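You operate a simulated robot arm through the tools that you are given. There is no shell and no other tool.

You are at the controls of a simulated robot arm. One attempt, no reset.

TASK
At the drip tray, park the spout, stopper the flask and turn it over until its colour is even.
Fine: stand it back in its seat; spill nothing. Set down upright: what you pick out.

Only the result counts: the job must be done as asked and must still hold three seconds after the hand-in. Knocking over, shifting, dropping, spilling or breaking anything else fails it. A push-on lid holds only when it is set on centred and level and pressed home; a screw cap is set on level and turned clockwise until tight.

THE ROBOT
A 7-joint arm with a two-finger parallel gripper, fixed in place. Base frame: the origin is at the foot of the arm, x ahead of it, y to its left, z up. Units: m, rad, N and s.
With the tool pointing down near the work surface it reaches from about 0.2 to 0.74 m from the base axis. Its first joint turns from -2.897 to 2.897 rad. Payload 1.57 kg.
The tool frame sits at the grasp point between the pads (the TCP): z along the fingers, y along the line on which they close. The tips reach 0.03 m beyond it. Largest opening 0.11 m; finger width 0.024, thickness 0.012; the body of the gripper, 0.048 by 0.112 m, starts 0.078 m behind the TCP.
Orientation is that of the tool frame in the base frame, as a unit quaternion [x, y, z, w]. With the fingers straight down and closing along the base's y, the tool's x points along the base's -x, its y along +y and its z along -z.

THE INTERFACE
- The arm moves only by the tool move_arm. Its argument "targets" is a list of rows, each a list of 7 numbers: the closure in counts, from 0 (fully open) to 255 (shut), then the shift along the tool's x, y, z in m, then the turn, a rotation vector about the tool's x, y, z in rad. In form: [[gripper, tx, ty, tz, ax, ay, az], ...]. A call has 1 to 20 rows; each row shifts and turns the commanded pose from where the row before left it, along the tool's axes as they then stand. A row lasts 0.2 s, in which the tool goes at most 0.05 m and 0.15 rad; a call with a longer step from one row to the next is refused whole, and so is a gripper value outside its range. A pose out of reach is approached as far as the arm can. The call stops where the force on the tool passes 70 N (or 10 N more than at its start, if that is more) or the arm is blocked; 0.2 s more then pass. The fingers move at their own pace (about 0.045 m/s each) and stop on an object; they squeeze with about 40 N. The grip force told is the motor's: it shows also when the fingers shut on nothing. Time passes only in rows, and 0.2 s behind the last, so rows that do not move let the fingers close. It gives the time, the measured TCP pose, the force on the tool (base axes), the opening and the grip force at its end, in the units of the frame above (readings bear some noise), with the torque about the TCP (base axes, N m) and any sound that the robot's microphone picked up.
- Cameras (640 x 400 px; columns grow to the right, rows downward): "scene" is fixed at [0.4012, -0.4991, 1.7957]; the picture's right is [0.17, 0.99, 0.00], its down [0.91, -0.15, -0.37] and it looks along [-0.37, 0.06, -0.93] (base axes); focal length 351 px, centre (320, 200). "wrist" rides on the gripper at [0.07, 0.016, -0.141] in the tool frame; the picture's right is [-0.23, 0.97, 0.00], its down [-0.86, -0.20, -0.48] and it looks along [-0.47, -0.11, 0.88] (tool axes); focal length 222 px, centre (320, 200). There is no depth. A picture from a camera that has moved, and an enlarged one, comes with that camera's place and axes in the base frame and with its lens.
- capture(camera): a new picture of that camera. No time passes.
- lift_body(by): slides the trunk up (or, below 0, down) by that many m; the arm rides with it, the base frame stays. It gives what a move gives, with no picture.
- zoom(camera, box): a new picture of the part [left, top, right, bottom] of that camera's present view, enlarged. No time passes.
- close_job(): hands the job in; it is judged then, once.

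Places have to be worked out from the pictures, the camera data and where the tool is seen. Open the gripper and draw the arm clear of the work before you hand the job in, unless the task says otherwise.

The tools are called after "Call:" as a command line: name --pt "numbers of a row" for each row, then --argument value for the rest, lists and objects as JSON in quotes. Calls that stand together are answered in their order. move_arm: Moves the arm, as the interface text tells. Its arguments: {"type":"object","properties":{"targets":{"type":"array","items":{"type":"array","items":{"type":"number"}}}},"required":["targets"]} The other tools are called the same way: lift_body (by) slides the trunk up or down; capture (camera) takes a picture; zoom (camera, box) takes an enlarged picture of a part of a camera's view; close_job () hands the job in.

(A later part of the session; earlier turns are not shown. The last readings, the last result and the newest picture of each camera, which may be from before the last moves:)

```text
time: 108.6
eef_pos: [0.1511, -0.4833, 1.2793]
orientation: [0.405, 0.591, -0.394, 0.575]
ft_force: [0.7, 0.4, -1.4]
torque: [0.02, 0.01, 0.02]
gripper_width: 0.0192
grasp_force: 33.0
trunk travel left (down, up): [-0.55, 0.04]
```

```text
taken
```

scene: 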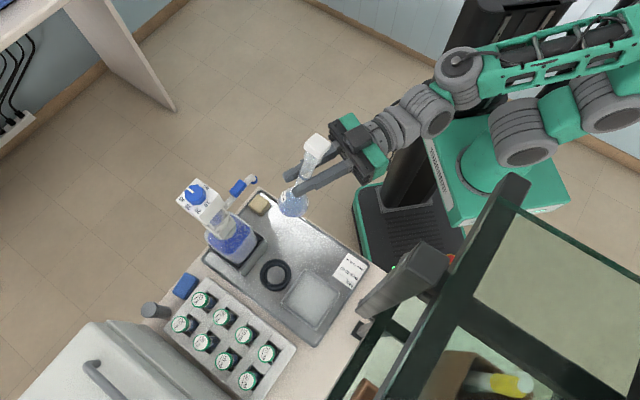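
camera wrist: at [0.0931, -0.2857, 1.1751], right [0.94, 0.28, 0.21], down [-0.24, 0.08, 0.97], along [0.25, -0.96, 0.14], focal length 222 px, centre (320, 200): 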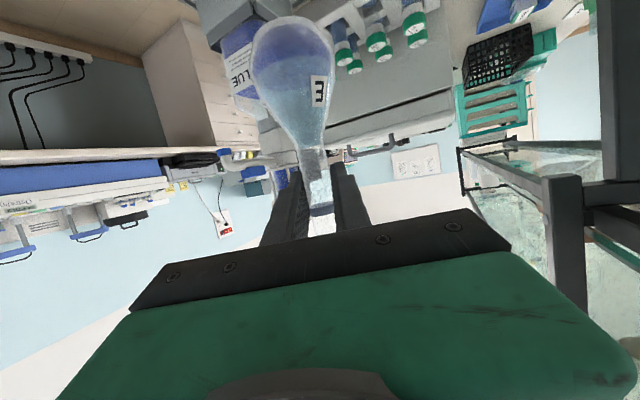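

Level now. I roll negative about the tool axis, which has the most range, to turn the flask over: 10 rows, then a check.

Call:
move_arm --pt "255 0 0 0 0 0 -0.1" --pt "255 0 0 0 0 0 -0.14" --pt "255 0 0 0 0 0 -0.14" --pt "255 0 0 0 0 0 -0.14" --pt "255 0 0 0 0 0 -0.14" --pt "255 0 0 0 0 0 -0.14" --pt "255 0 0 0 0 0 -0.14" --pt "255 0 0 0 0 0 -0.14" --pt "255 0 0 0 0 0 -0.14" --pt "255 0 0 0 0 0 -0.14" --pt "255 0 0 0 0 0 0"

Call:
capture --camera "wrist"

Call:
capture --camera "scene"

```text
time: 111.0
eef_pos: [0.1516, -0.4842, 1.2785]
orientation: [-0.057, 0.715, -0.668, 0.198]
ft_force: [0.3, -0.6, -1.4]
torque: [0.05, -0.06, 0.0]
gripper_width: 0.0193
grasp_force: 32.6
trunk travel left (down, up): [-0.55, 0.04]
```

```text
taken
camera wrist: at [0.0392, -0.375, 1.2546], right [0.39, 0.18, -0.91], down [0.57, 0.72, 0.39], along [0.72, -0.67, 0.18], focal length 222 px, centre (320, 200)
```

wrist: 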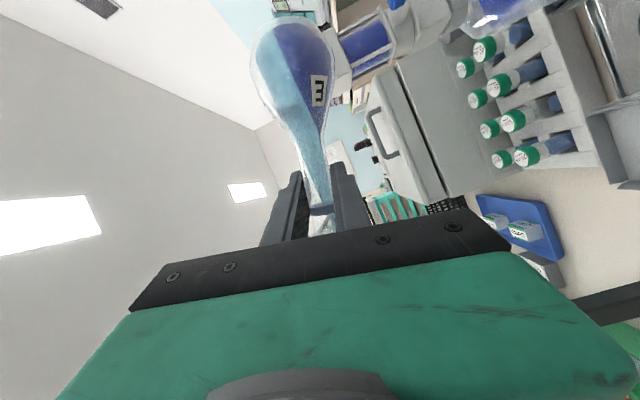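

```text
taken
```

scene: 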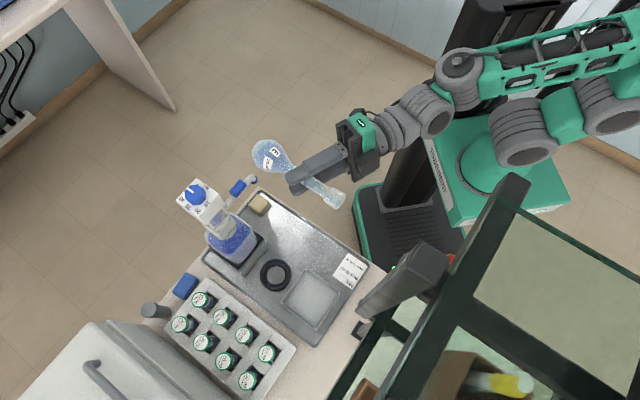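

The picture shows the flask lying sideways and I can't clearly see the white stopper head at its end. I'll zoom at once before doing anything else.

Call:
zoom --camera "scene" --box '[240, 120, 360, 220]'

Call:
zoom --camera "scene" --box '[310, 170, 360, 220]'

Call:
zoom --camera "scene" --box '[200, 180, 400, 350]'

Call:
zoom --camera "wrist" --box '[220, 0, 400, 250]'

```text
4.00 times, centred on (300, 170) of scene
camera zoom: at [0.4012, -0.4991, 1.7957], right [0.17, 0.99, 0.0], down [0.91, -0.15, -0.37], along [-0.37, 0.06, -0.93], focal length 1403 px, centre (400, 320)
```

zoom: 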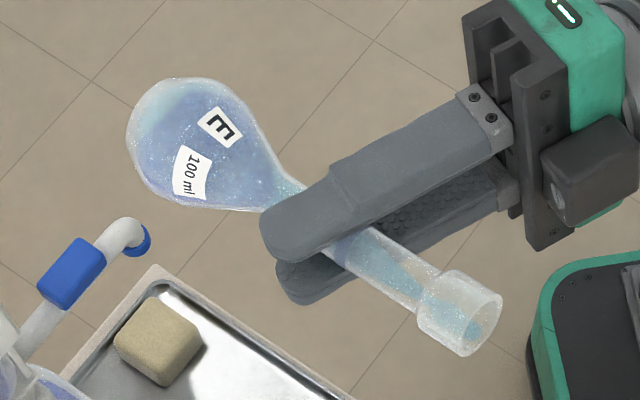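

```text
8.00 times, centred on (335, 195) of scene
camera zoom: at [0.4012, -0.4991, 1.7957], right [0.17, 0.99, 0.0], down [0.91, -0.15, -0.37], along [-0.37, 0.06, -0.93], focal length 2806 px, centre (200, 240)
```

zoom: 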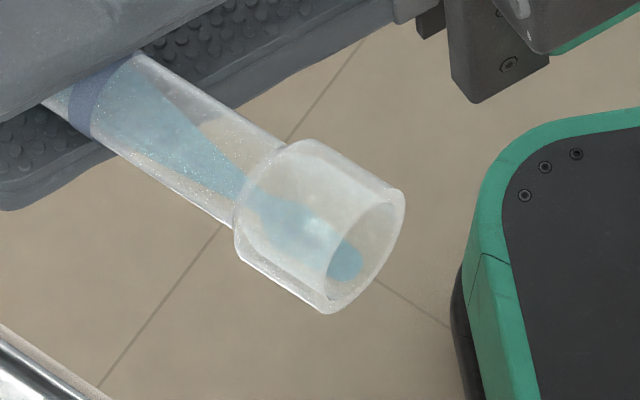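

```text
2.35 times, centred on (300, 265) of scene
camera zoom: at [0.4012, -0.4991, 1.7957], right [0.17, 0.99, 0.0], down [0.91, -0.15, -0.37], along [-0.37, 0.06, -0.93], focal length 825 px, centre (367, 47)
```

zoom: 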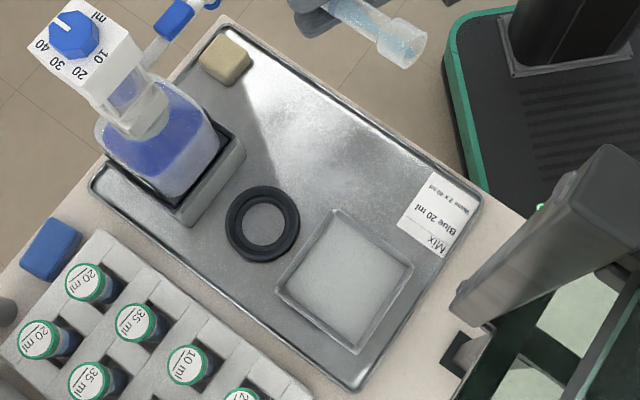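

```text
1.60 times, centred on (310, 125) of wrist
camera zoom: at [0.0392, -0.375, 1.2546], right [0.39, 0.18, -0.91], down [0.57, 0.72, 0.39], along [0.72, -0.67, 0.18], focal length 355 px, centre (336, 320)
```

zoom: 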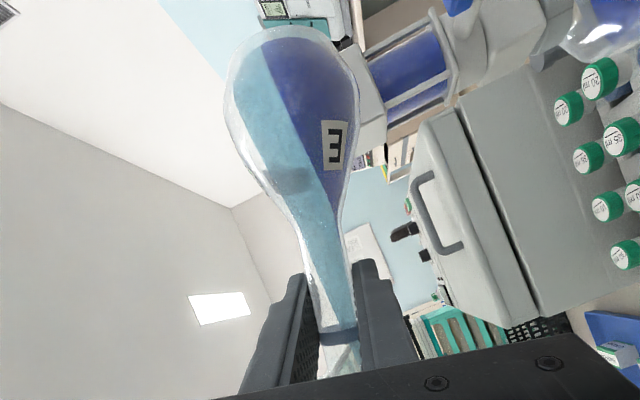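

The stopper has come off and is no longer in the flask mouth. The body is still about 12° below horizontal, so I must roll back upright immediately before anything runs out.

Call:
move_arm --pt "255 0 0 0 0 0 0.15" --pt "255 0 0 0 0 0 0.15" --pt "255 0 0 0 0 0 0.15" --pt "255 0 0 0 0 0 0.15" --pt "255 0 0 0 0 0 0.15" --pt "255 0 0 0 0 0 0.15" --pt "255 0 0 0 0 0 0.15" --pt "255 0 0 0 0 0 0.15" --pt "255 0 0 0 0 0 0.15" --pt "255 0 0 0 0 0 0.01" --pt "255 0 0 0 0 0 0"

Call:
capture --camera "scene"

Call:
zoom --camera "scene" --box '[240, 100, 400, 240]'

Call:
capture --camera "wrist"

```text
time: 113.4
eef_pos: [0.1529, -0.4829, 1.2787]
orientation: [0.406, 0.591, -0.395, 0.574]
ft_force: [0.2, -0.5, -1.9]
torque: [0.03, -0.02, 0.01]
gripper_width: 0.0193
grasp_force: 33.4
trunk travel left (down, up): [-0.55, 0.04]
```

```text
taken
```

scene: 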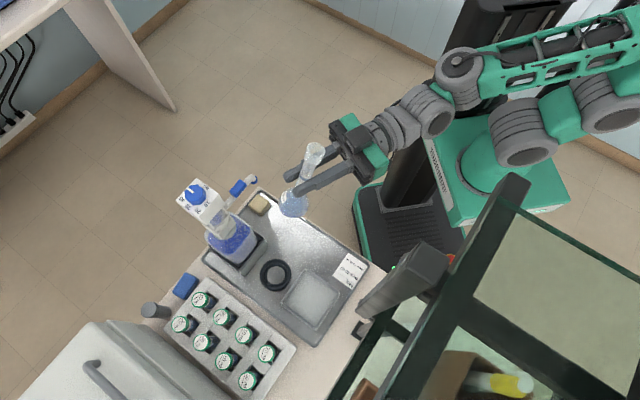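

```text
2.86 times, centred on (320, 170) of scene
camera zoom: at [0.4012, -0.4991, 1.7957], right [0.17, 0.99, 0.0], down [0.91, -0.15, -0.37], along [-0.37, 0.06, -0.93], focal length 1002 px, centre (320, 286)
```

zoom: 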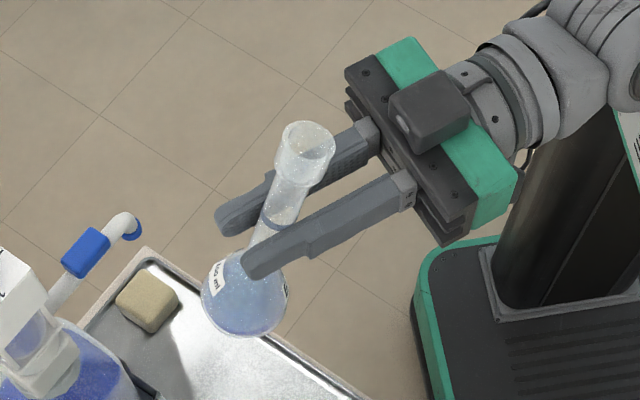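

```text
taken
camera wrist: at [0.1154, -0.3443, 1.2158], right [0.91, 0.34, 0.23], down [-0.35, 0.35, 0.87], along [0.22, -0.87, 0.44], focal length 222 px, centre (320, 200)
```

wrist: 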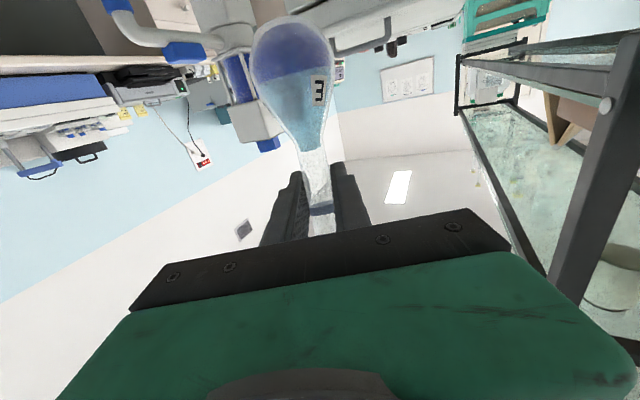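

Upright again, and the liquid is still in the flask. Safest now is to put the flask back in its seat before looking for the stopper. I reverse the motions exactly, starting with the pitch and the raise.

Call:
move_arm --pt "255 0 0 0 0 0.08 0" --pt "255 0 0 0 0 0.08 0" --pt "255 0 0 0 0 0.08 0" --pt "255 0 0 0 0 0.08 0" --pt "255 0 0 0 0 0 0"

Call:
zoom --camera "wrist" --box '[220, 0, 400, 250]'

Call:
zoom --camera "scene" --box '[320, 160, 480, 280]'

Call:
zoom --camera "scene" --box '[180, 60, 420, 220]'

```text
time: 114.6
eef_pos: [0.1523, -0.4833, 1.279]
orientation: [0.464, 0.676, -0.325, 0.472]
ft_force: [-0.9, -0.8, -0.6]
torque: [-0.01, 0.03, 0.0]
gripper_width: 0.019
grasp_force: 33.0
trunk travel left (down, up): [-0.55, 0.04]
```

```text
1.60 times, centred on (310, 125) of wrist
camera zoom: at [0.1096, -0.3319, 1.2645], right [0.94, 0.28, 0.21], down [-0.24, 0.07, 0.97], along [0.25, -0.96, 0.14], focal length 355 px, centre (336, 320)
```

zoom: 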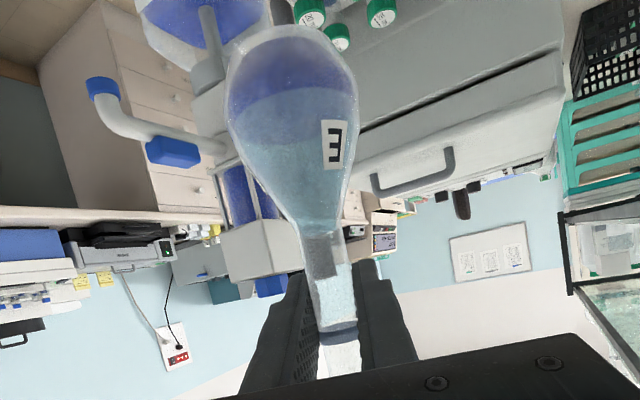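

```text
3.33 times, centred on (400, 220) of scene
camera zoom: at [0.4012, -0.4991, 1.7957], right [0.17, 0.99, 0.0], down [0.91, -0.15, -0.37], along [-0.37, 0.06, -0.93], focal length 1169 px, centre (53, 133)
```

zoom: 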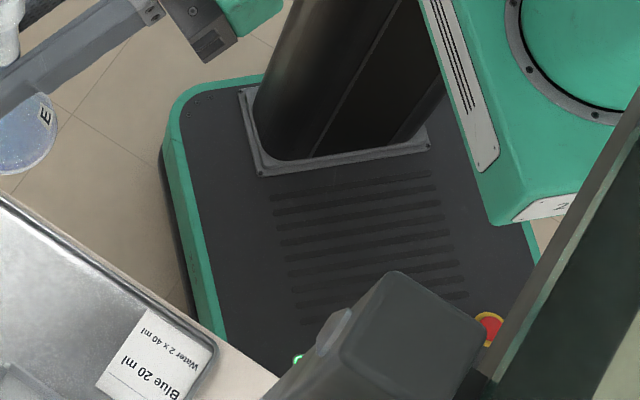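

```text
2.50 times, centred on (300, 140) of scene
camera zoom: at [0.4012, -0.4991, 1.7957], right [0.17, 0.99, 0.0], down [0.91, -0.15, -0.37], along [-0.37, 0.06, -0.93], focal length 877 px, centre (370, 350)
```

zoom: 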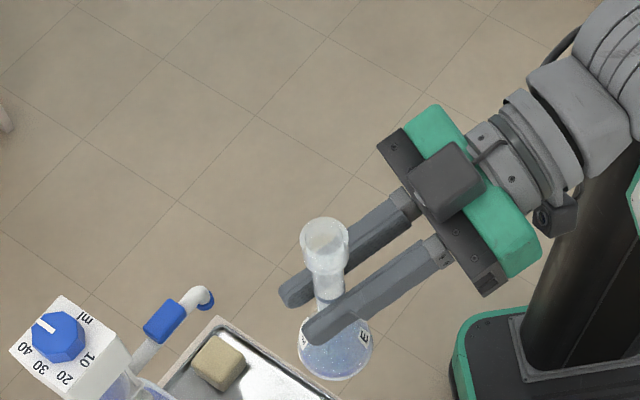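

The liquid level looks unchanged. I carry the flask back over its seat along the same path.

Call:
move_arm --pt "255 0.0254 0 -0.004 0 0 0" --pt "255 0.0254 0 -0.004 0 0 0" --pt "255 0.0254 0 -0.004 0 0 0" --pt "255 0.0254 0 -0.004 0 0 0" --pt "255 -0.0097 0.005 0.0266 0 0 0" --pt "255 -0.0097 0.005 0.0266 0 0 0" --pt "255 -0.0097 0.005 0.0266 0 0 0" --pt "255 -0.0097 0.005 0.0266 0 0 0" --pt "255 -0.0097 0.005 0.0266 0 0 0" --pt "255 -0.0097 0.005 0.0266 0 0 0" --pt "255 0 0 0 0 0 0" --pt "255 0 0 0 0 0 0"

Call:
zoom --camera "scene" --box '[200, 180, 400, 330]'

```text
time: 117.2
eef_pos: [0.2222, -0.5834, 1.1883]
orientation: [0.463, 0.676, -0.325, 0.472]
ft_force: [-0.7, 0.5, -2.0]
torque: [0.02, 0.0, -0.01]
gripper_width: 0.0193
grasp_force: 33.4
trunk travel left (down, up): [-0.55, 0.04]
```

```text
2.67 times, centred on (300, 255) of scene
camera zoom: at [0.4012, -0.4991, 1.7957], right [0.17, 0.99, 0.0], down [0.91, -0.15, -0.37], along [-0.37, 0.06, -0.93], focal length 935 px, centre (373, 53)
```

zoom: 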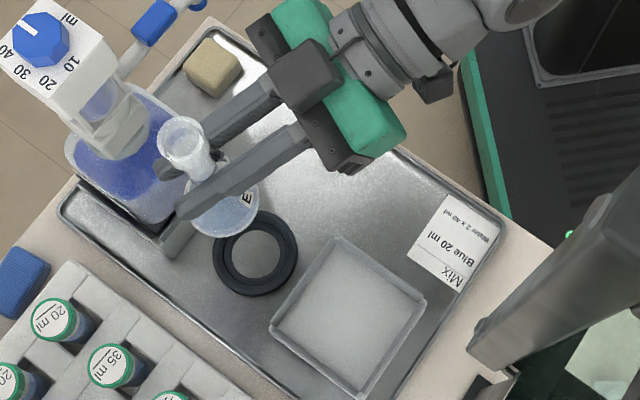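

Over the seat within reading noise. I lower the trunk 0.16, then check alignment with the seat.

Call:
lift_body --by -0.165

Call:
zoom --camera "wrist" --box '[220, 0, 400, 250]'

Call:
zoom --camera "scene" --box '[220, 190, 340, 300]'

```text
time: 119.1
eef_pos: [0.2213, -0.5847, 1.0237]
orientation: [0.463, 0.676, -0.324, 0.473]
ft_force: [0.5, 0.6, -2.1]
torque: [0.01, 0.01, -0.01]
gripper_width: 0.0192
grasp_force: 33.4
trunk travel left (down, up): [-0.385, 0.205]
```

```text
1.60 times, centred on (310, 125) of wrist
camera zoom: at [0.1806, -0.4329, 1.0089], right [0.94, 0.28, 0.21], down [-0.24, 0.08, 0.97], along [0.25, -0.96, 0.14], focal length 355 px, centre (336, 320)
```

zoom: 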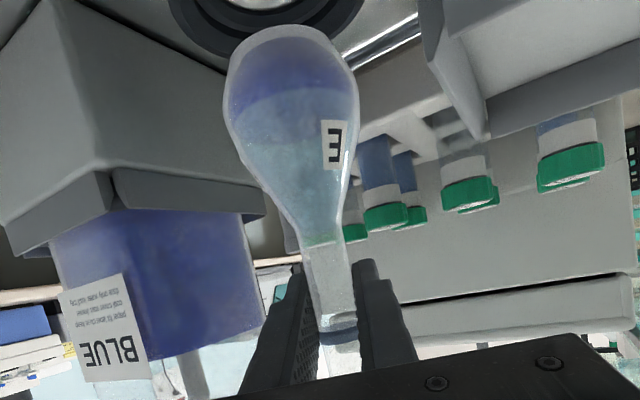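

```text
3.64 times, centred on (280, 245) of scene
camera zoom: at [0.4012, -0.4991, 1.7957], right [0.17, 0.99, 0.0], down [0.91, -0.15, -0.37], along [-0.37, 0.06, -0.93], focal length 1275 px, centre (466, 36)
```

zoom: 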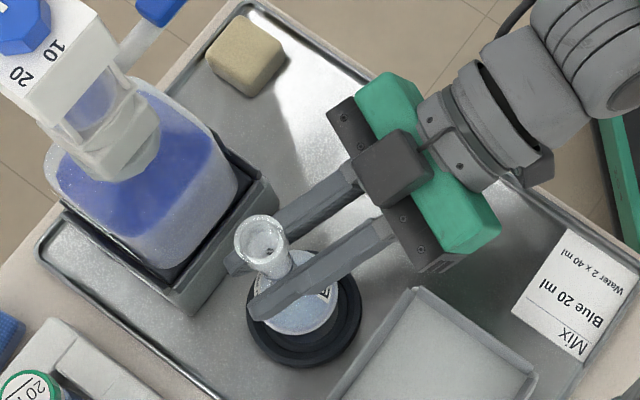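

Nearly the same as when it was lifted out; I correct about 1.5 mm forward and lower into the seat in small steps, watching the force.

Call:
move_arm --pt "255 -0.0005 0.0004 0.0014 0 0 0" --pt "255 0 0 0 0 0 0"

Call:
lift_body --by -0.026

Call:
zoom --camera "wrist" --box '[220, 0, 400, 250]'

```text
time: 119.7
eef_pos: [0.2222, -0.5855, 1.0252]
orientation: [0.463, 0.676, -0.325, 0.473]
ft_force: [-0.5, -0.4, -1.7]
torque: [0.0, -0.01, 0.01]
gripper_width: 0.019
grasp_force: 33.2
trunk travel left (down, up): [-0.385, 0.205]
```

```text
time: 120.4
eef_pos: [0.2225, -0.5862, 0.9981]
orientation: [0.463, 0.676, -0.324, 0.472]
ft_force: [-0.1, 0.4, -1.7]
torque: [0.0, 0.02, -0.01]
gripper_width: 0.0191
grasp_force: 33.4
trunk travel left (down, up): [-0.359, 0.231]
```

```text
1.60 times, centred on (310, 125) of wrist
camera zoom: at [0.1812, -0.4339, 0.9831], right [0.94, 0.28, 0.21], down [-0.24, 0.08, 0.97], along [0.25, -0.96, 0.14], focal length 355 px, centre (336, 320)
```

zoom: 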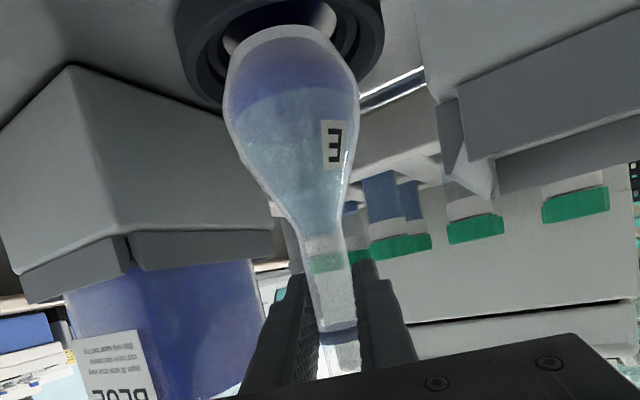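

About 9 mm remain to the original height. I lower 7 mm and then the rest gently.

Call:
lift_body --by -0.006

Call:
lift_body --by -0.003

Call:
zoom --camera "wrist" --box '[220, 0, 400, 250]'

```text
time: 120.9
eef_pos: [0.2216, -0.5855, 0.9918]
orientation: [0.463, 0.675, -0.325, 0.472]
ft_force: [-0.1, 0.3, -1.3]
torque: [0.03, -0.01, 0.03]
gripper_width: 0.0191
grasp_force: 33.7
trunk travel left (down, up): [-0.353, 0.237]
```

```text
time: 121.5
eef_pos: [0.2223, -0.5845, 0.9899]
orientation: [0.462, 0.675, -0.325, 0.474]
ft_force: [0.0, 0.0, 1.4]
torque: [-0.07, -0.05, -0.02]
gripper_width: 0.019
grasp_force: 33.3
trunk travel left (down, up): [-0.35, 0.24]
```

```text
1.60 times, centred on (310, 125) of wrist
camera zoom: at [0.1812, -0.434, 0.9746], right [0.94, 0.28, 0.21], down [-0.24, 0.08, 0.97], along [0.25, -0.96, 0.14], focal length 355 px, centre (336, 320)
```

zoom: 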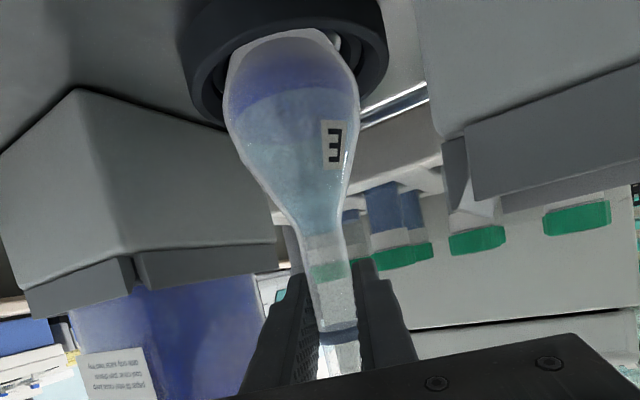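

The force went from -1.7 N to +1.4 N: the flask rests in its seat. I open the fingers and back out along the approach line.

Call:
move_arm --pt "220 0 0 0 0 0 0" --pt "190 0 0 0 0 0 0" --pt "162 0 0 0 0 0 0" --pt "162 0 0 0 0 0 0"

Call:
move_arm --pt "162 0.0075 0 -0.0187 0 0 0" --pt "162 0.0075 0 -0.0187 0 0 0" --pt "162 0.0075 0 -0.0187 0 0 0" --pt "162 0.0075 0 -0.0187 0 0 0" --pt "162 0.0114 0 -0.0313 0 0 0" --pt "162 0.0114 0 -0.0313 0 0 0" --pt "162 0.0114 0 -0.0313 0 0 0" --pt "162 0 0 0 0 0 0"

Call:
capture --camera "wrist"

Call:
zoom --camera "scene" --box '[200, 180, 400, 330]'

```text
time: 122.5
eef_pos: [0.2231, -0.5857, 0.9903]
orientation: [0.464, 0.676, -0.325, 0.472]
ft_force: [-0.3, 0.2, 0.4]
torque: [0.0, 0.0, 0.02]
gripper_width: 0.0402
grasp_force: 0.1
trunk travel left (down, up): [-0.35, 0.24]
```

```text
time: 124.3
eef_pos: [0.1578, -0.4147, 0.9858]
orientation: [0.464, 0.675, -0.325, 0.472]
ft_force: [-0.1, -0.6, 0.4]
torque: [-0.02, 0.0, -0.01]
gripper_width: 0.0402
grasp_force: 0.0
trunk travel left (down, up): [-0.35, 0.24]
```

```text
taken
camera wrist: at [0.1164, -0.263, 0.971], right [0.94, 0.28, 0.21], down [-0.24, 0.08, 0.97], along [0.25, -0.96, 0.14], focal length 222 px, centre (320, 200)
```

wrist: 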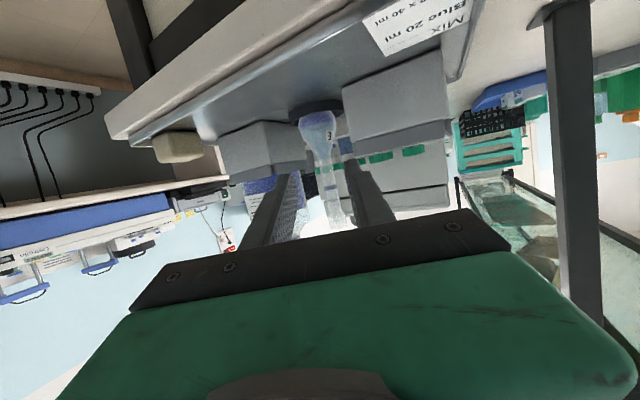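

```text
2.67 times, centred on (300, 255) of scene
camera zoom: at [0.4012, -0.4991, 1.7957], right [0.17, 0.99, 0.0], down [0.91, -0.15, -0.37], along [-0.37, 0.06, -0.93], focal length 935 px, centre (373, 53)
```

zoom: 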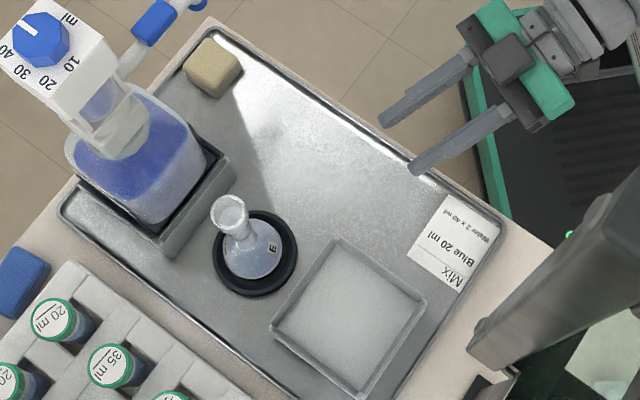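

The flask stands safely in its seat with its contents. Now I need to find the stopper: I raise the trunk and tip the tool down so the wrist camera can look over the table and floor.

Call:
lift_body --by 0.2

Call:
move_arm --pt "162 0 0 0 0 0.12 0" --pt "162 0 0 0 0 0.12 0" --pt "162 0 0 0 0 0.12 0" --pt "162 0 0 0 0 0.12 0" --pt "162 0 0 0 0 0.12 0" --pt "162 0 0 0 0 0.12 0" --pt "162 0 0 0 0 0 0"

Call:
capture --camera "wrist"

Call:
capture --camera "scene"

```text
time: 126.4
eef_pos: [0.1598, -0.4147, 1.1866]
orientation: [0.463, 0.676, -0.324, 0.473]
ft_force: [-0.2, -0.9, -0.3]
torque: [0.03, -0.01, -0.01]
gripper_width: 0.0403
grasp_force: 0.0
trunk travel left (down, up): [-0.55, 0.04]
```

```text
time: 128.0
eef_pos: [0.1583, -0.4152, 1.1867]
orientation: [0.548, 0.799, -0.141, 0.204]
ft_force: [1.0, -0.3, 0.3]
torque: [0.01, 0.0, 0.01]
gripper_width: 0.0401
grasp_force: 0.1
trunk travel left (down, up): [-0.55, 0.04]
```

```text
taken
camera wrist: at [0.1268, -0.2892, 1.2793], right [0.98, 0.16, 0.11], down [0.0, -0.56, 0.83], along [0.2, -0.81, -0.55], focal length 222 px, centre (320, 200)
```

wrist: 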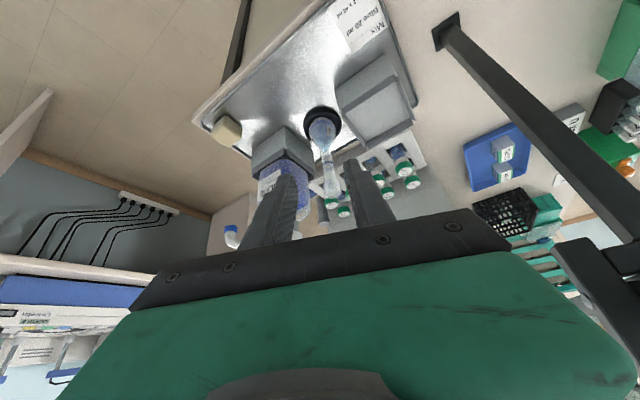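

```text
taken
```

scene: 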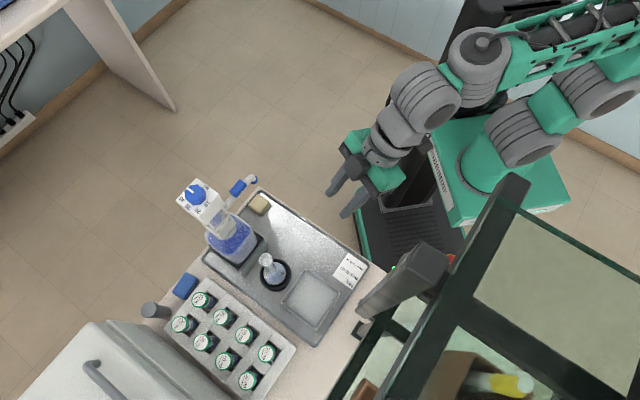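

The table shows no stopper, so it probably went over the near edge. I tip to vertical and look down along the edge.

Call:
move_arm --pt "162 0 0 0 0 0.12 0" --pt "162 0 0 0 0 0.12 0" --pt "162 0 0 0 0 0.12 0" --pt "162 0 0 0 0 0.14 0" --pt "162 0 0 0 0 0 0"

Call:
capture --camera "wrist"

```text
time: 129.2
eef_pos: [0.1583, -0.4145, 1.1864]
orientation: [0.566, 0.824, -0.001, -0.001]
ft_force: [-0.4, -0.5, -0.5]
torque: [-0.02, -0.03, 0.0]
gripper_width: 0.0401
grasp_force: 0.1
trunk travel left (down, up): [-0.55, 0.04]
```

```text
taken
camera wrist: at [0.1485, -0.3439, 1.3297], right [0.99, 0.14, 0.0], down [0.12, -0.87, 0.48], along [0.07, -0.47, -0.88], focal length 222 px, centre (320, 200)
```

wrist: 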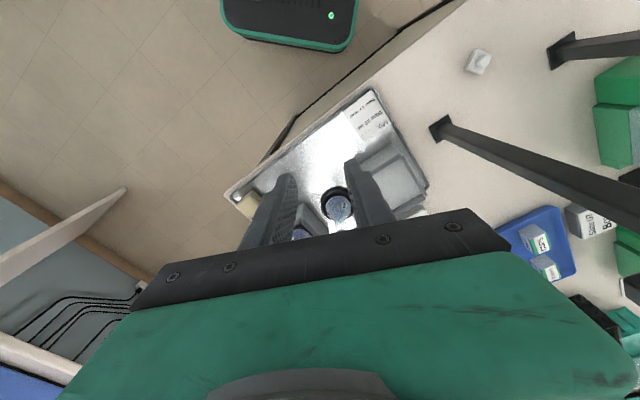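

There is a small white object on the table at pixel (478, 62), near the shelf posts: very likely the stopper. I zoom in.

Call:
zoom --camera "wrist" --box '[450, 35, 510, 90]'

Call:
zoom --camera "wrist" --box '[400, 0, 640, 160]'

Call:
zoom --camera "scene" --box '[340, 280, 480, 400]'

```text
7.27 times, centred on (480, 62) of wrist
camera zoom: at [0.1485, -0.3439, 1.3297], right [0.99, 0.14, 0.0], down [0.12, -0.87, 0.48], along [0.07, -0.47, -0.88], focal length 1615 px, centre (-844, 1200)
```

zoom: 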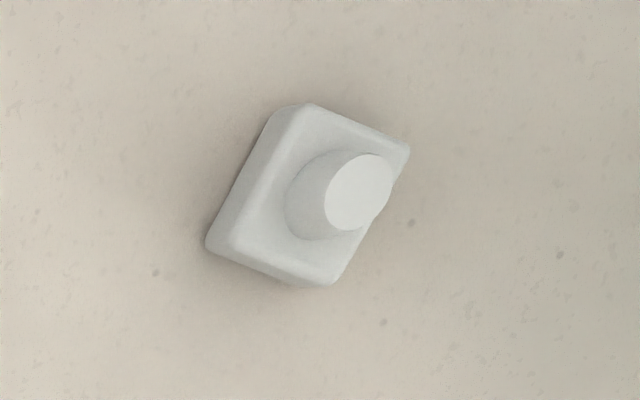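

```text
2.50 times, centred on (520, 80) of wrist
camera zoom: at [0.1485, -0.3439, 1.3297], right [0.99, 0.14, 0.0], down [0.12, -0.87, 0.48], along [0.07, -0.47, -0.88], focal length 555 px, centre (-180, 500)
```

zoom: 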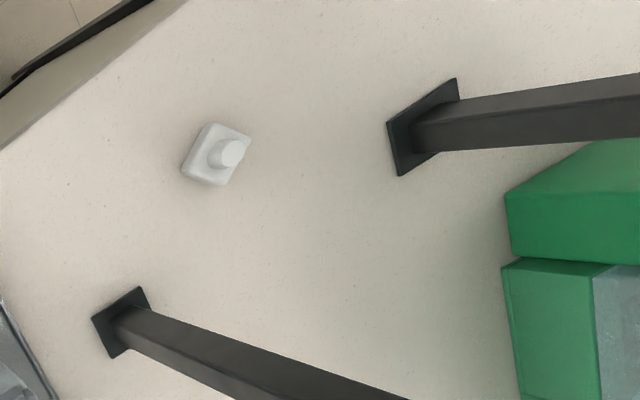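

```text
3.33 times, centred on (410, 340) of scene
camera zoom: at [0.4012, -0.4991, 1.7957], right [0.17, 0.99, 0.0], down [0.91, -0.15, -0.37], along [-0.37, 0.06, -0.93], focal length 1169 px, centre (20, -267)
```

zoom: 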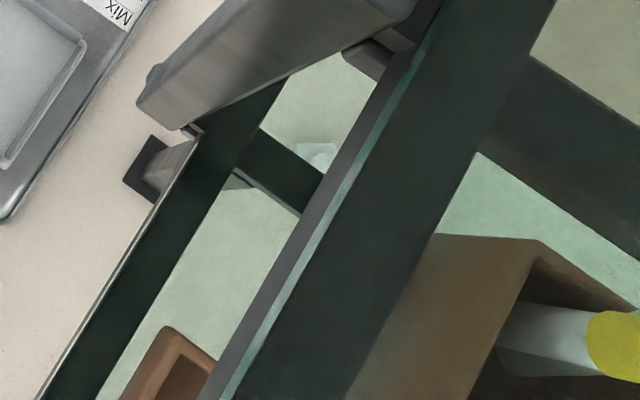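

The stopper lies upside-down (plug up) on the table at about (0.416, -0.284, head on the table), in front of the shelf. It must be picked by its plug with a low, tilted approach from the robot side, then turned over. First I move to a staging spot at (0.26, -0.22) and yaw so that the approach azimuth is -20°.

Call:
move_arm --pt "162 0.0243 0.0272 0 0 0 0" --pt "162 0.0243 0.0272 0 0 0 0" --pt "162 0.0243 0.0272 0 0 0 0" --pt "162 0.0243 0.0272 0 0 0 0" --pt "162 0.0243 0.0272 0 0 0 0" --pt "162 0.0243 0.0272 0 0 0 0" --pt "162 0 0 0 0 0 0"

Call:
capture --camera "wrist"

Call:
capture --camera "scene"

```text
time: 130.8
eef_pos: [0.2557, -0.2184, 1.1866]
orientation: [0.565, 0.825, -0.002, 0.0]
ft_force: [0.2, 0.6, -0.4]
torque: [-0.01, 0.02, 0.0]
gripper_width: 0.0401
grasp_force: 0.0
trunk travel left (down, up): [-0.55, 0.04]
```

```text
taken
camera wrist: at [0.246, -0.1484, 1.3298], right [0.99, 0.14, 0.0], down [0.12, -0.87, 0.48], along [0.07, -0.48, -0.88], focal length 222 px, centre (320, 200)
```

wrist: 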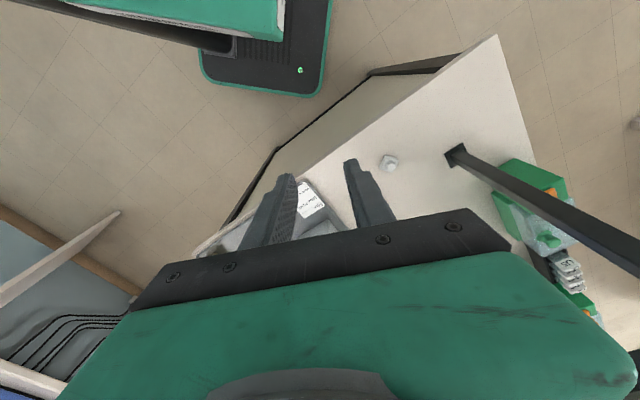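

```text
taken
```

scene: 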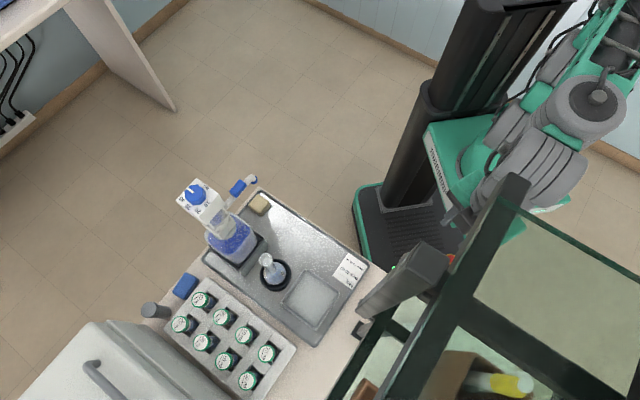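

I zoom on the stopper from this closer vantage for its exact centre and orientation.

Call:
zoom --camera "wrist" --box '[360, 135, 420, 190]'

```text
7.27 times, centred on (390, 162) of wrist
camera zoom: at [0.246, -0.1484, 1.3298], right [0.99, 0.14, 0.0], down [0.12, -0.87, 0.48], along [0.07, -0.48, -0.88], focal length 1615 px, centre (-189, 473)
```

zoom: 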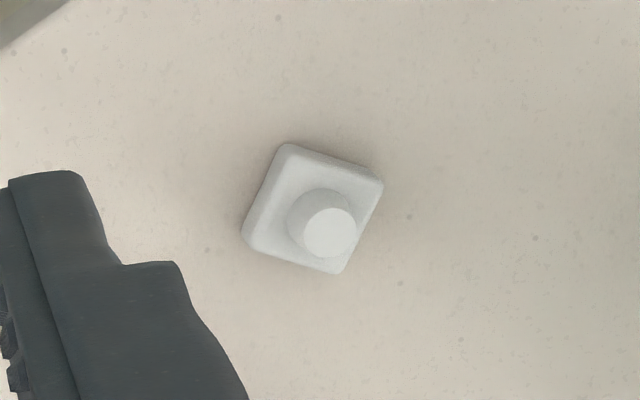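

Refined: head edges run at about -13°/77°, centre about (0.41, -0.284), plug tip at z≈0.905. I yaw the tool for an azimuth -20° approach and begin the pitch.

Call:
move_arm --pt "162 0 0 0 0 0 -0.142" --pt "162 0 0 0 0 0 -0.142" --pt "162 0 0 0 0 0 -0.142" --pt "162 0 0 0 0 0 -0.142" --pt "162 0 0 0 0 0 -0.142" --pt "162 0 0 0 0 0 -0.142" --pt "162 0 0 0 0 -0.12 0" --pt "162 0 0 0 0 -0.12 0" --pt "162 0 0 0 0 -0.12 0" --pt "162 0 0 0 0 -0.12 0" --pt "162 0 0 0 0 0 0"

Call:
capture --camera "scene"

Call:
capture --camera "wrist"

```text
time: 133.2
eef_pos: [0.2588, -0.2186, 1.1868]
orientation: [0.167, 0.957, -0.043, 0.235]
ft_force: [-0.5, -1.0, 0.9]
torque: [-0.04, 0.0, 0.0]
gripper_width: 0.0402
grasp_force: 0.0
trunk travel left (down, up): [-0.55, 0.04]
```

```text
taken
```

scene: 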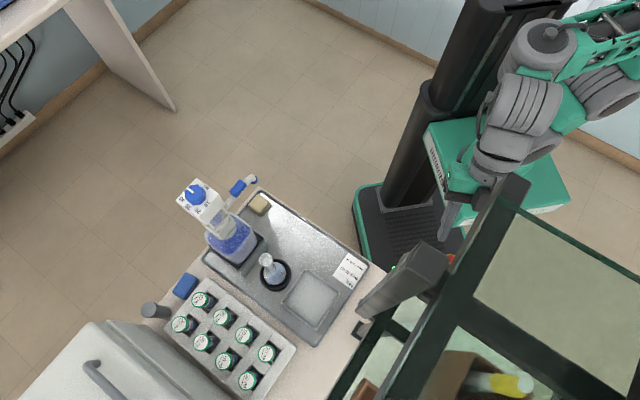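

```text
taken
camera wrist: at [0.1428, -0.1603, 1.2813], right [0.52, 0.85, 0.1], down [0.44, -0.37, 0.82], along [0.73, -0.39, -0.56], focal length 222 px, centre (320, 200)
```

wrist: 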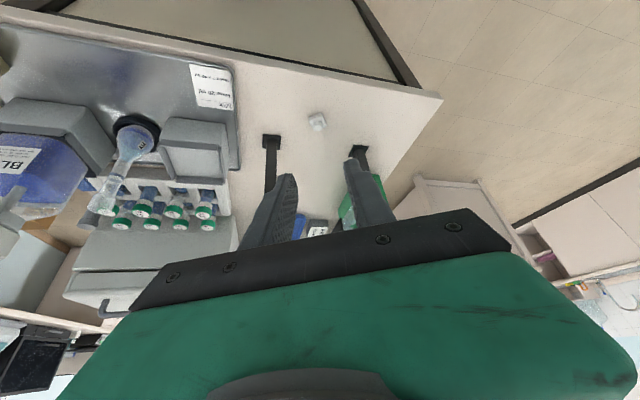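

The stopper is straight ahead of the tool, between the robot and the shelf posts. I lower the trunk 0.2 while still off the table edge, then continue pitching and extend slowly.

Call:
lift_body --by -0.2

Call:
move_arm --pt "162 -0.008 -0.002 0.006 0 -0.12 0" --pt "162 -0.008 -0.002 0.006 0 -0.12 0" --pt "162 -0.008 -0.002 0.006 0 -0.12 0" --pt "162 -0.006 -0.002 0.008 0 -0.12 0" --pt "162 -0.006 -0.002 0.008 0 -0.12 0" --pt "162 -0.006 0 0.008 0 -0.12 0" --pt "162 0 0 0 0 0 0"

Call:
capture --camera "wrist"

Call:
capture --camera "scene"

```text
time: 135.4
eef_pos: [0.257, -0.2194, 0.9862]
orientation: [0.169, 0.957, -0.042, 0.234]
ft_force: [0.1, -0.5, 0.8]
torque: [-0.03, -0.02, 0.0]
gripper_width: 0.0403
grasp_force: 0.0
trunk travel left (down, up): [-0.35, 0.24]
```

```text
time: 137.0
eef_pos: [0.3105, -0.2507, 0.9858]
orientation: [0.143, 0.812, -0.099, 0.557]
ft_force: [0.0, -0.2, -0.3]
torque: [-0.03, -0.01, 0.0]
gripper_width: 0.0403
grasp_force: 0.0
trunk travel left (down, up): [-0.35, 0.24]
```

```text
taken
camera wrist: at [0.1686, -0.1822, 0.9744], right [0.41, 0.89, 0.21], down [-0.2, -0.14, 0.97], along [0.89, -0.44, 0.12], focal length 222 px, centre (320, 200)
```

wrist: 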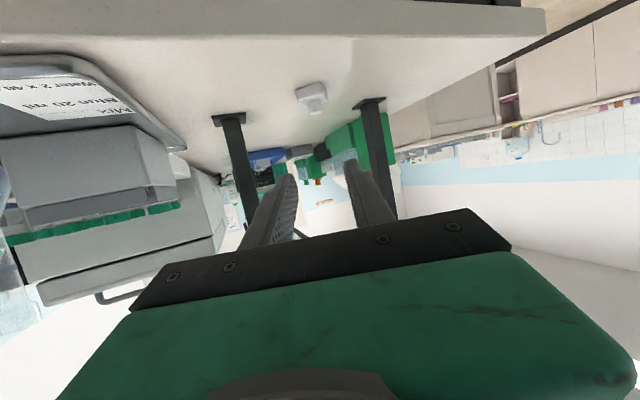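

```text
taken
```

scene: 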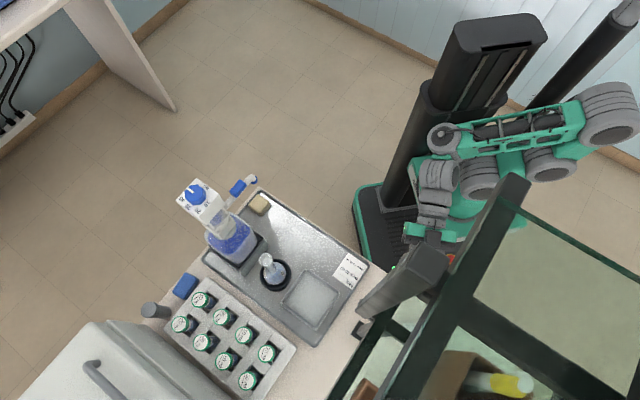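

I zoom on the stopper from here to locate the plug relative to the fingers.

Call:
zoom --camera "wrist" --box '[280, 65, 350, 130]'

```text
6.15 times, centred on (315, 98) of wrist
camera zoom: at [0.1686, -0.1822, 0.9744], right [0.41, 0.89, 0.21], down [-0.2, -0.14, 0.97], along [0.89, -0.44, 0.12], focal length 1367 px, centre (351, 831)
```

zoom: 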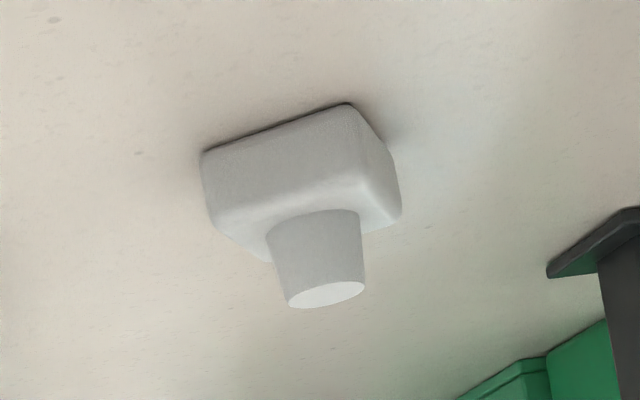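

The plug is about 16 mm long (13.6 mm tip, 17.3 mm base), on an 11.5 mm thick head. I descend to plug height with the fingers still short of it.

Call:
move_arm --pt "162 0.0168 0.0008 0.0208 0 0 0" --pt "162 0.0168 0.0008 0.0208 0 0 0" --pt "162 0.0168 0.0009 0.0207 0 0 0" --pt "162 0 0 0 0 0 0"

Call:
capture --camera "wrist"

Call:
zoom --camera "wrist" --box '[260, 90, 380, 210]'

```text
time: 138.0
eef_pos: [0.3478, -0.2578, 0.9131]
orientation: [0.143, 0.813, -0.099, 0.556]
ft_force: [-0.3, 1.1, -0.9]
torque: [-0.01, -0.01, 0.01]
gripper_width: 0.04
grasp_force: 0.1
trunk travel left (down, up): [-0.35, 0.24]
```

```text
taken
camera wrist: at [0.2045, -0.1909, 0.9013], right [0.41, 0.89, 0.21], down [-0.2, -0.14, 0.97], along [0.89, -0.44, 0.12], focal length 222 px, centre (320, 200)
```

wrist: 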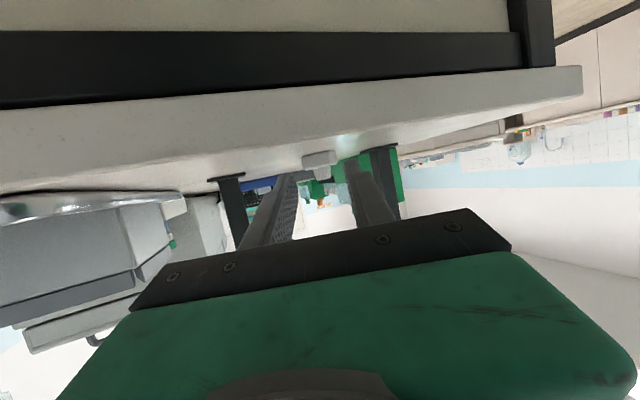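

```text
3.33 times, centred on (320, 150) of wrist
camera zoom: at [0.2045, -0.1909, 0.9013], right [0.41, 0.89, 0.21], down [-0.2, -0.14, 0.97], along [0.89, -0.44, 0.12], focal length 740 px, centre (320, 367)
```

zoom: 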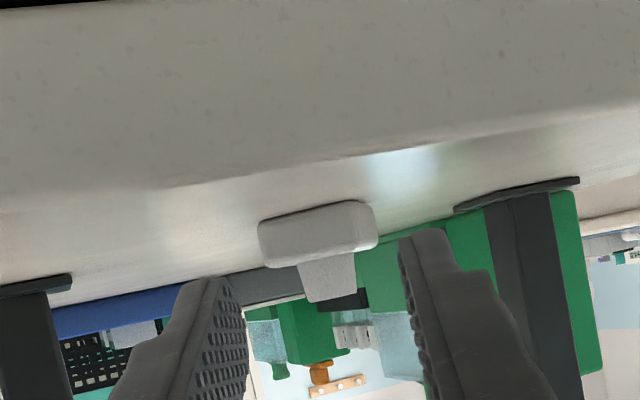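

Table z≈0.884, plug between 0.898 and 0.9095, laterally within 2 mm. I raise 5 mm so the finger edges clear the head, and advance 47 mm.

Call:
move_arm --pt "162 -0.0051 -0.002 -0.002 0 0 0" --pt "162 -0.0056 0 0.0146 0 0 0" --pt "162 -0.0056 0 0.0146 0 0 0" --pt "162 -0.0057 0 0.0146 0 0 0" --pt "162 0 0 0 0 0 0"

Call:
zoom --camera "wrist" --box '[250, 100, 390, 240]'

```text
time: 139.2
eef_pos: [0.3907, -0.2794, 0.9192]
orientation: [0.144, 0.813, -0.1, 0.555]
ft_force: [0.2, 0.3, -0.5]
torque: [0.03, 0.01, 0.04]
gripper_width: 0.0402
grasp_force: 0.1
trunk travel left (down, up): [-0.35, 0.24]
```

```text
2.86 times, centred on (320, 170) of wrist
camera zoom: at [0.2482, -0.2107, 0.9086], right [0.41, 0.89, 0.21], down [-0.2, -0.14, 0.97], along [0.89, -0.44, 0.12], focal length 635 px, centre (320, 286)
```

zoom: 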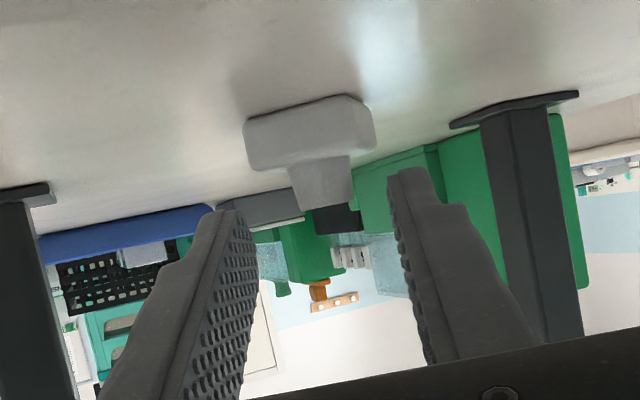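

The fingers are about 9 mm too far in and slightly high. I back off 9 mm, lower 4 mm and check again.

Call:
move_arm --pt "162 0.0032 0 -0.0084 0 0 0" --pt "162 0.0037 0 0.0014 0 0 0" --pt "162 0 0 0 0 0 0"

Call:
zoom --camera "wrist" --box '[270, 110, 370, 210]'

```text
time: 140.0
eef_pos: [0.3823, -0.2754, 0.9158]
orientation: [0.143, 0.813, -0.099, 0.556]
ft_force: [-0.3, 0.4, -0.5]
torque: [0.03, 0.03, 0.0]
gripper_width: 0.0402
grasp_force: 0.1
trunk travel left (down, up): [-0.35, 0.24]
```

```text
4.00 times, centred on (320, 160) of wrist
camera zoom: at [0.2402, -0.2073, 0.9051], right [0.41, 0.89, 0.21], down [-0.2, -0.14, 0.97], along [0.89, -0.44, 0.12], focal length 888 px, centre (320, 360)
```

zoom: 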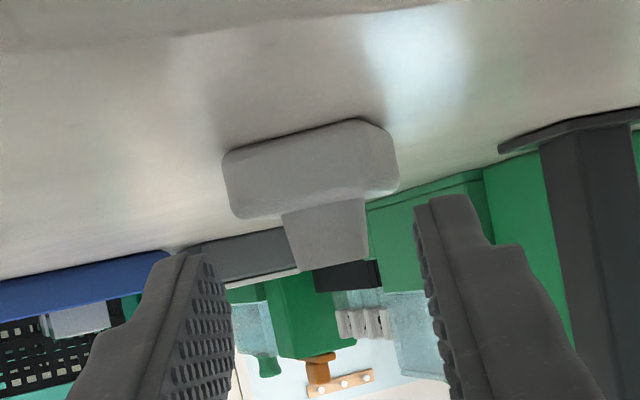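

Now the finger edges overlap the plug by about 9 mm and clear the head. I advance 5 mm more and close on the plug.

Call:
move_arm --pt "162 -0.0018 0 0.0047 0 0 0" --pt "162 0 0 0 0 0 0" --pt "200 0 0 0 0 0 0" --pt "255 0 0 0 0 0 0" --pt "255 0 0 0 0 0 0" --pt "255 0 0 0 0 0 0"

Call:
zoom --camera "wrist" --box '[270, 110, 370, 210]'

```text
time: 141.4
eef_pos: [0.3871, -0.2784, 0.917]
orientation: [0.143, 0.813, -0.099, 0.556]
ft_force: [0.9, 0.1, -0.7]
torque: [0.0, -0.03, -0.01]
gripper_width: 0.0144
grasp_force: 30.4
trunk travel left (down, up): [-0.35, 0.24]
```

```text
4.00 times, centred on (320, 160) of wrist
camera zoom: at [0.2444, -0.2094, 0.9054], right [0.41, 0.89, 0.21], down [-0.2, -0.14, 0.97], along [0.89, -0.44, 0.12], focal length 888 px, centre (320, 360)
```

zoom: 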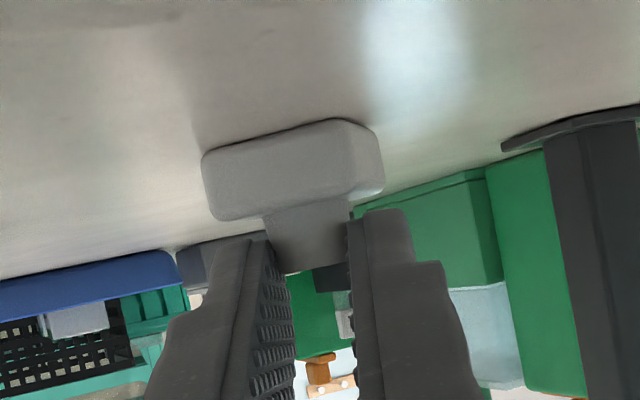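

Gripped the plug at 14.4 mm. I lift 30 mm with the trunk and see whether it holds.

Call:
lift_body --by 0.03

Call:
zoom --camera "wrist" --box '[270, 110, 370, 210]'

```text
time: 142.2
eef_pos: [0.3869, -0.2771, 0.9483]
orientation: [0.143, 0.813, -0.099, 0.556]
ft_force: [-0.4, 0.2, 0.8]
torque: [0.04, 0.0, 0.01]
gripper_width: 0.0142
grasp_force: 29.8
trunk travel left (down, up): [-0.38, 0.21]
```

```text
4.00 times, centred on (320, 160) of wrist
camera zoom: at [0.2444, -0.2094, 0.9354], right [0.41, 0.89, 0.21], down [-0.2, -0.14, 0.97], along [0.89, -0.44, 0.12], focal length 888 px, centre (320, 360)
```

zoom: 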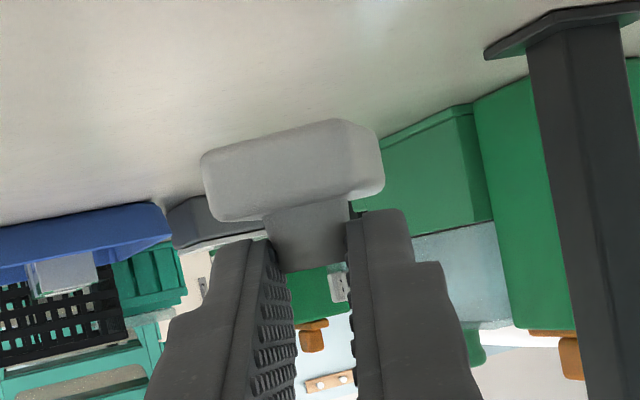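

It holds. I retreat toward the robot, then raise the trunk.

Call:
move_arm --pt "255 0.0117 0 -0.0303 0 0 0" --pt "255 0.0117 0 -0.0303 0 0 0" --pt "255 0.0117 0 -0.0303 0 0 0" --pt "255 0 0 0 0 0 0"

Call:
lift_body --by 0.14

Call:
capture --camera "wrist"

```text
time: 143.2
eef_pos: [0.2938, -0.2439, 0.9459]
orientation: [0.143, 0.813, -0.1, 0.556]
ft_force: [-0.7, -0.3, -1.1]
torque: [0.03, -0.02, 0.01]
gripper_width: 0.014
grasp_force: 30.9
trunk travel left (down, up): [-0.38, 0.21]
```

```text
time: 144.8
eef_pos: [0.2943, -0.2446, 1.0859]
orientation: [0.144, 0.812, -0.099, 0.556]
ft_force: [-0.4, -0.2, 0.4]
torque: [-0.02, -0.01, -0.02]
gripper_width: 0.0141
grasp_force: 30.7
trunk travel left (down, up): [-0.52, 0.07]
```

```text
taken
camera wrist: at [0.1526, -0.1756, 1.074], right [0.41, 0.89, 0.21], down [-0.2, -0.14, 0.97], along [0.89, -0.44, 0.12], focal length 222 px, centre (320, 200)
```

wrist: 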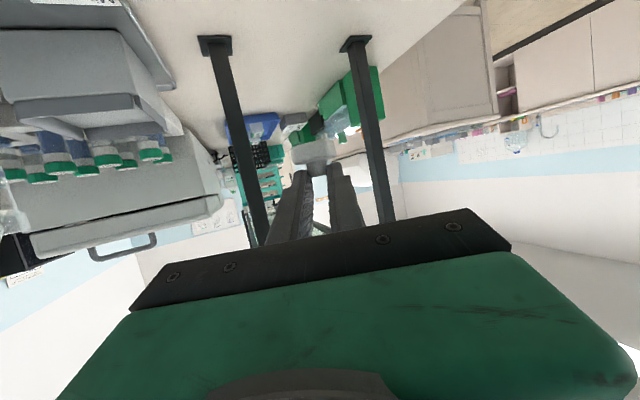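

Stopper held, between the fingertips. I pitch the tool to vertical here; the stopper's plug will then point outward, tilted slightly up.

Call:
move_arm --pt "255 0 0 0 0 0.1204 0" --pt "255 0 0 0 0 0.1204 0" --pt "255 0 0 0 0 0.1204 0" --pt "255 0 0 0 0 0.1204 0" --pt "255 0 0 0 0 0.1204 0" --pt "255 0 0 0 0 0.1204 0" --pt "255 0 0 0 0 0.1204 0" --pt "255 0 0 0 0 0.1204 0" --pt "255 0 0 0 0 0.1204 0" --pt "255 0 0 0 0 0.1204 0" --pt "255 0 0 0 0 0 0"

Call:
capture --camera "wrist"

```text
time: 147.2
eef_pos: [0.2955, -0.2434, 1.0874]
orientation: [0.175, 0.985, -0.001, -0.003]
ft_force: [-0.5, -0.1, -1.2]
torque: [0.0, 0.0, 0.02]
gripper_width: 0.0137
grasp_force: 30.7
trunk travel left (down, up): [-0.52, 0.07]
```

```text
taken
camera wrist: at [0.2354, -0.2056, 1.2301], right [0.55, 0.84, 0.0], down [0.74, -0.48, 0.47], along [0.4, -0.26, -0.88], focal length 222 px, centre (320, 200)
```

wrist: 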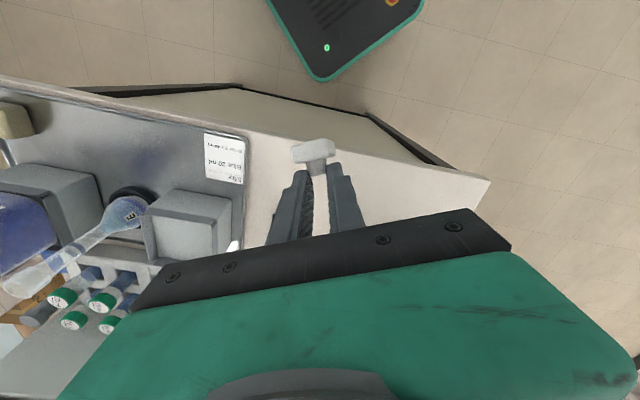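

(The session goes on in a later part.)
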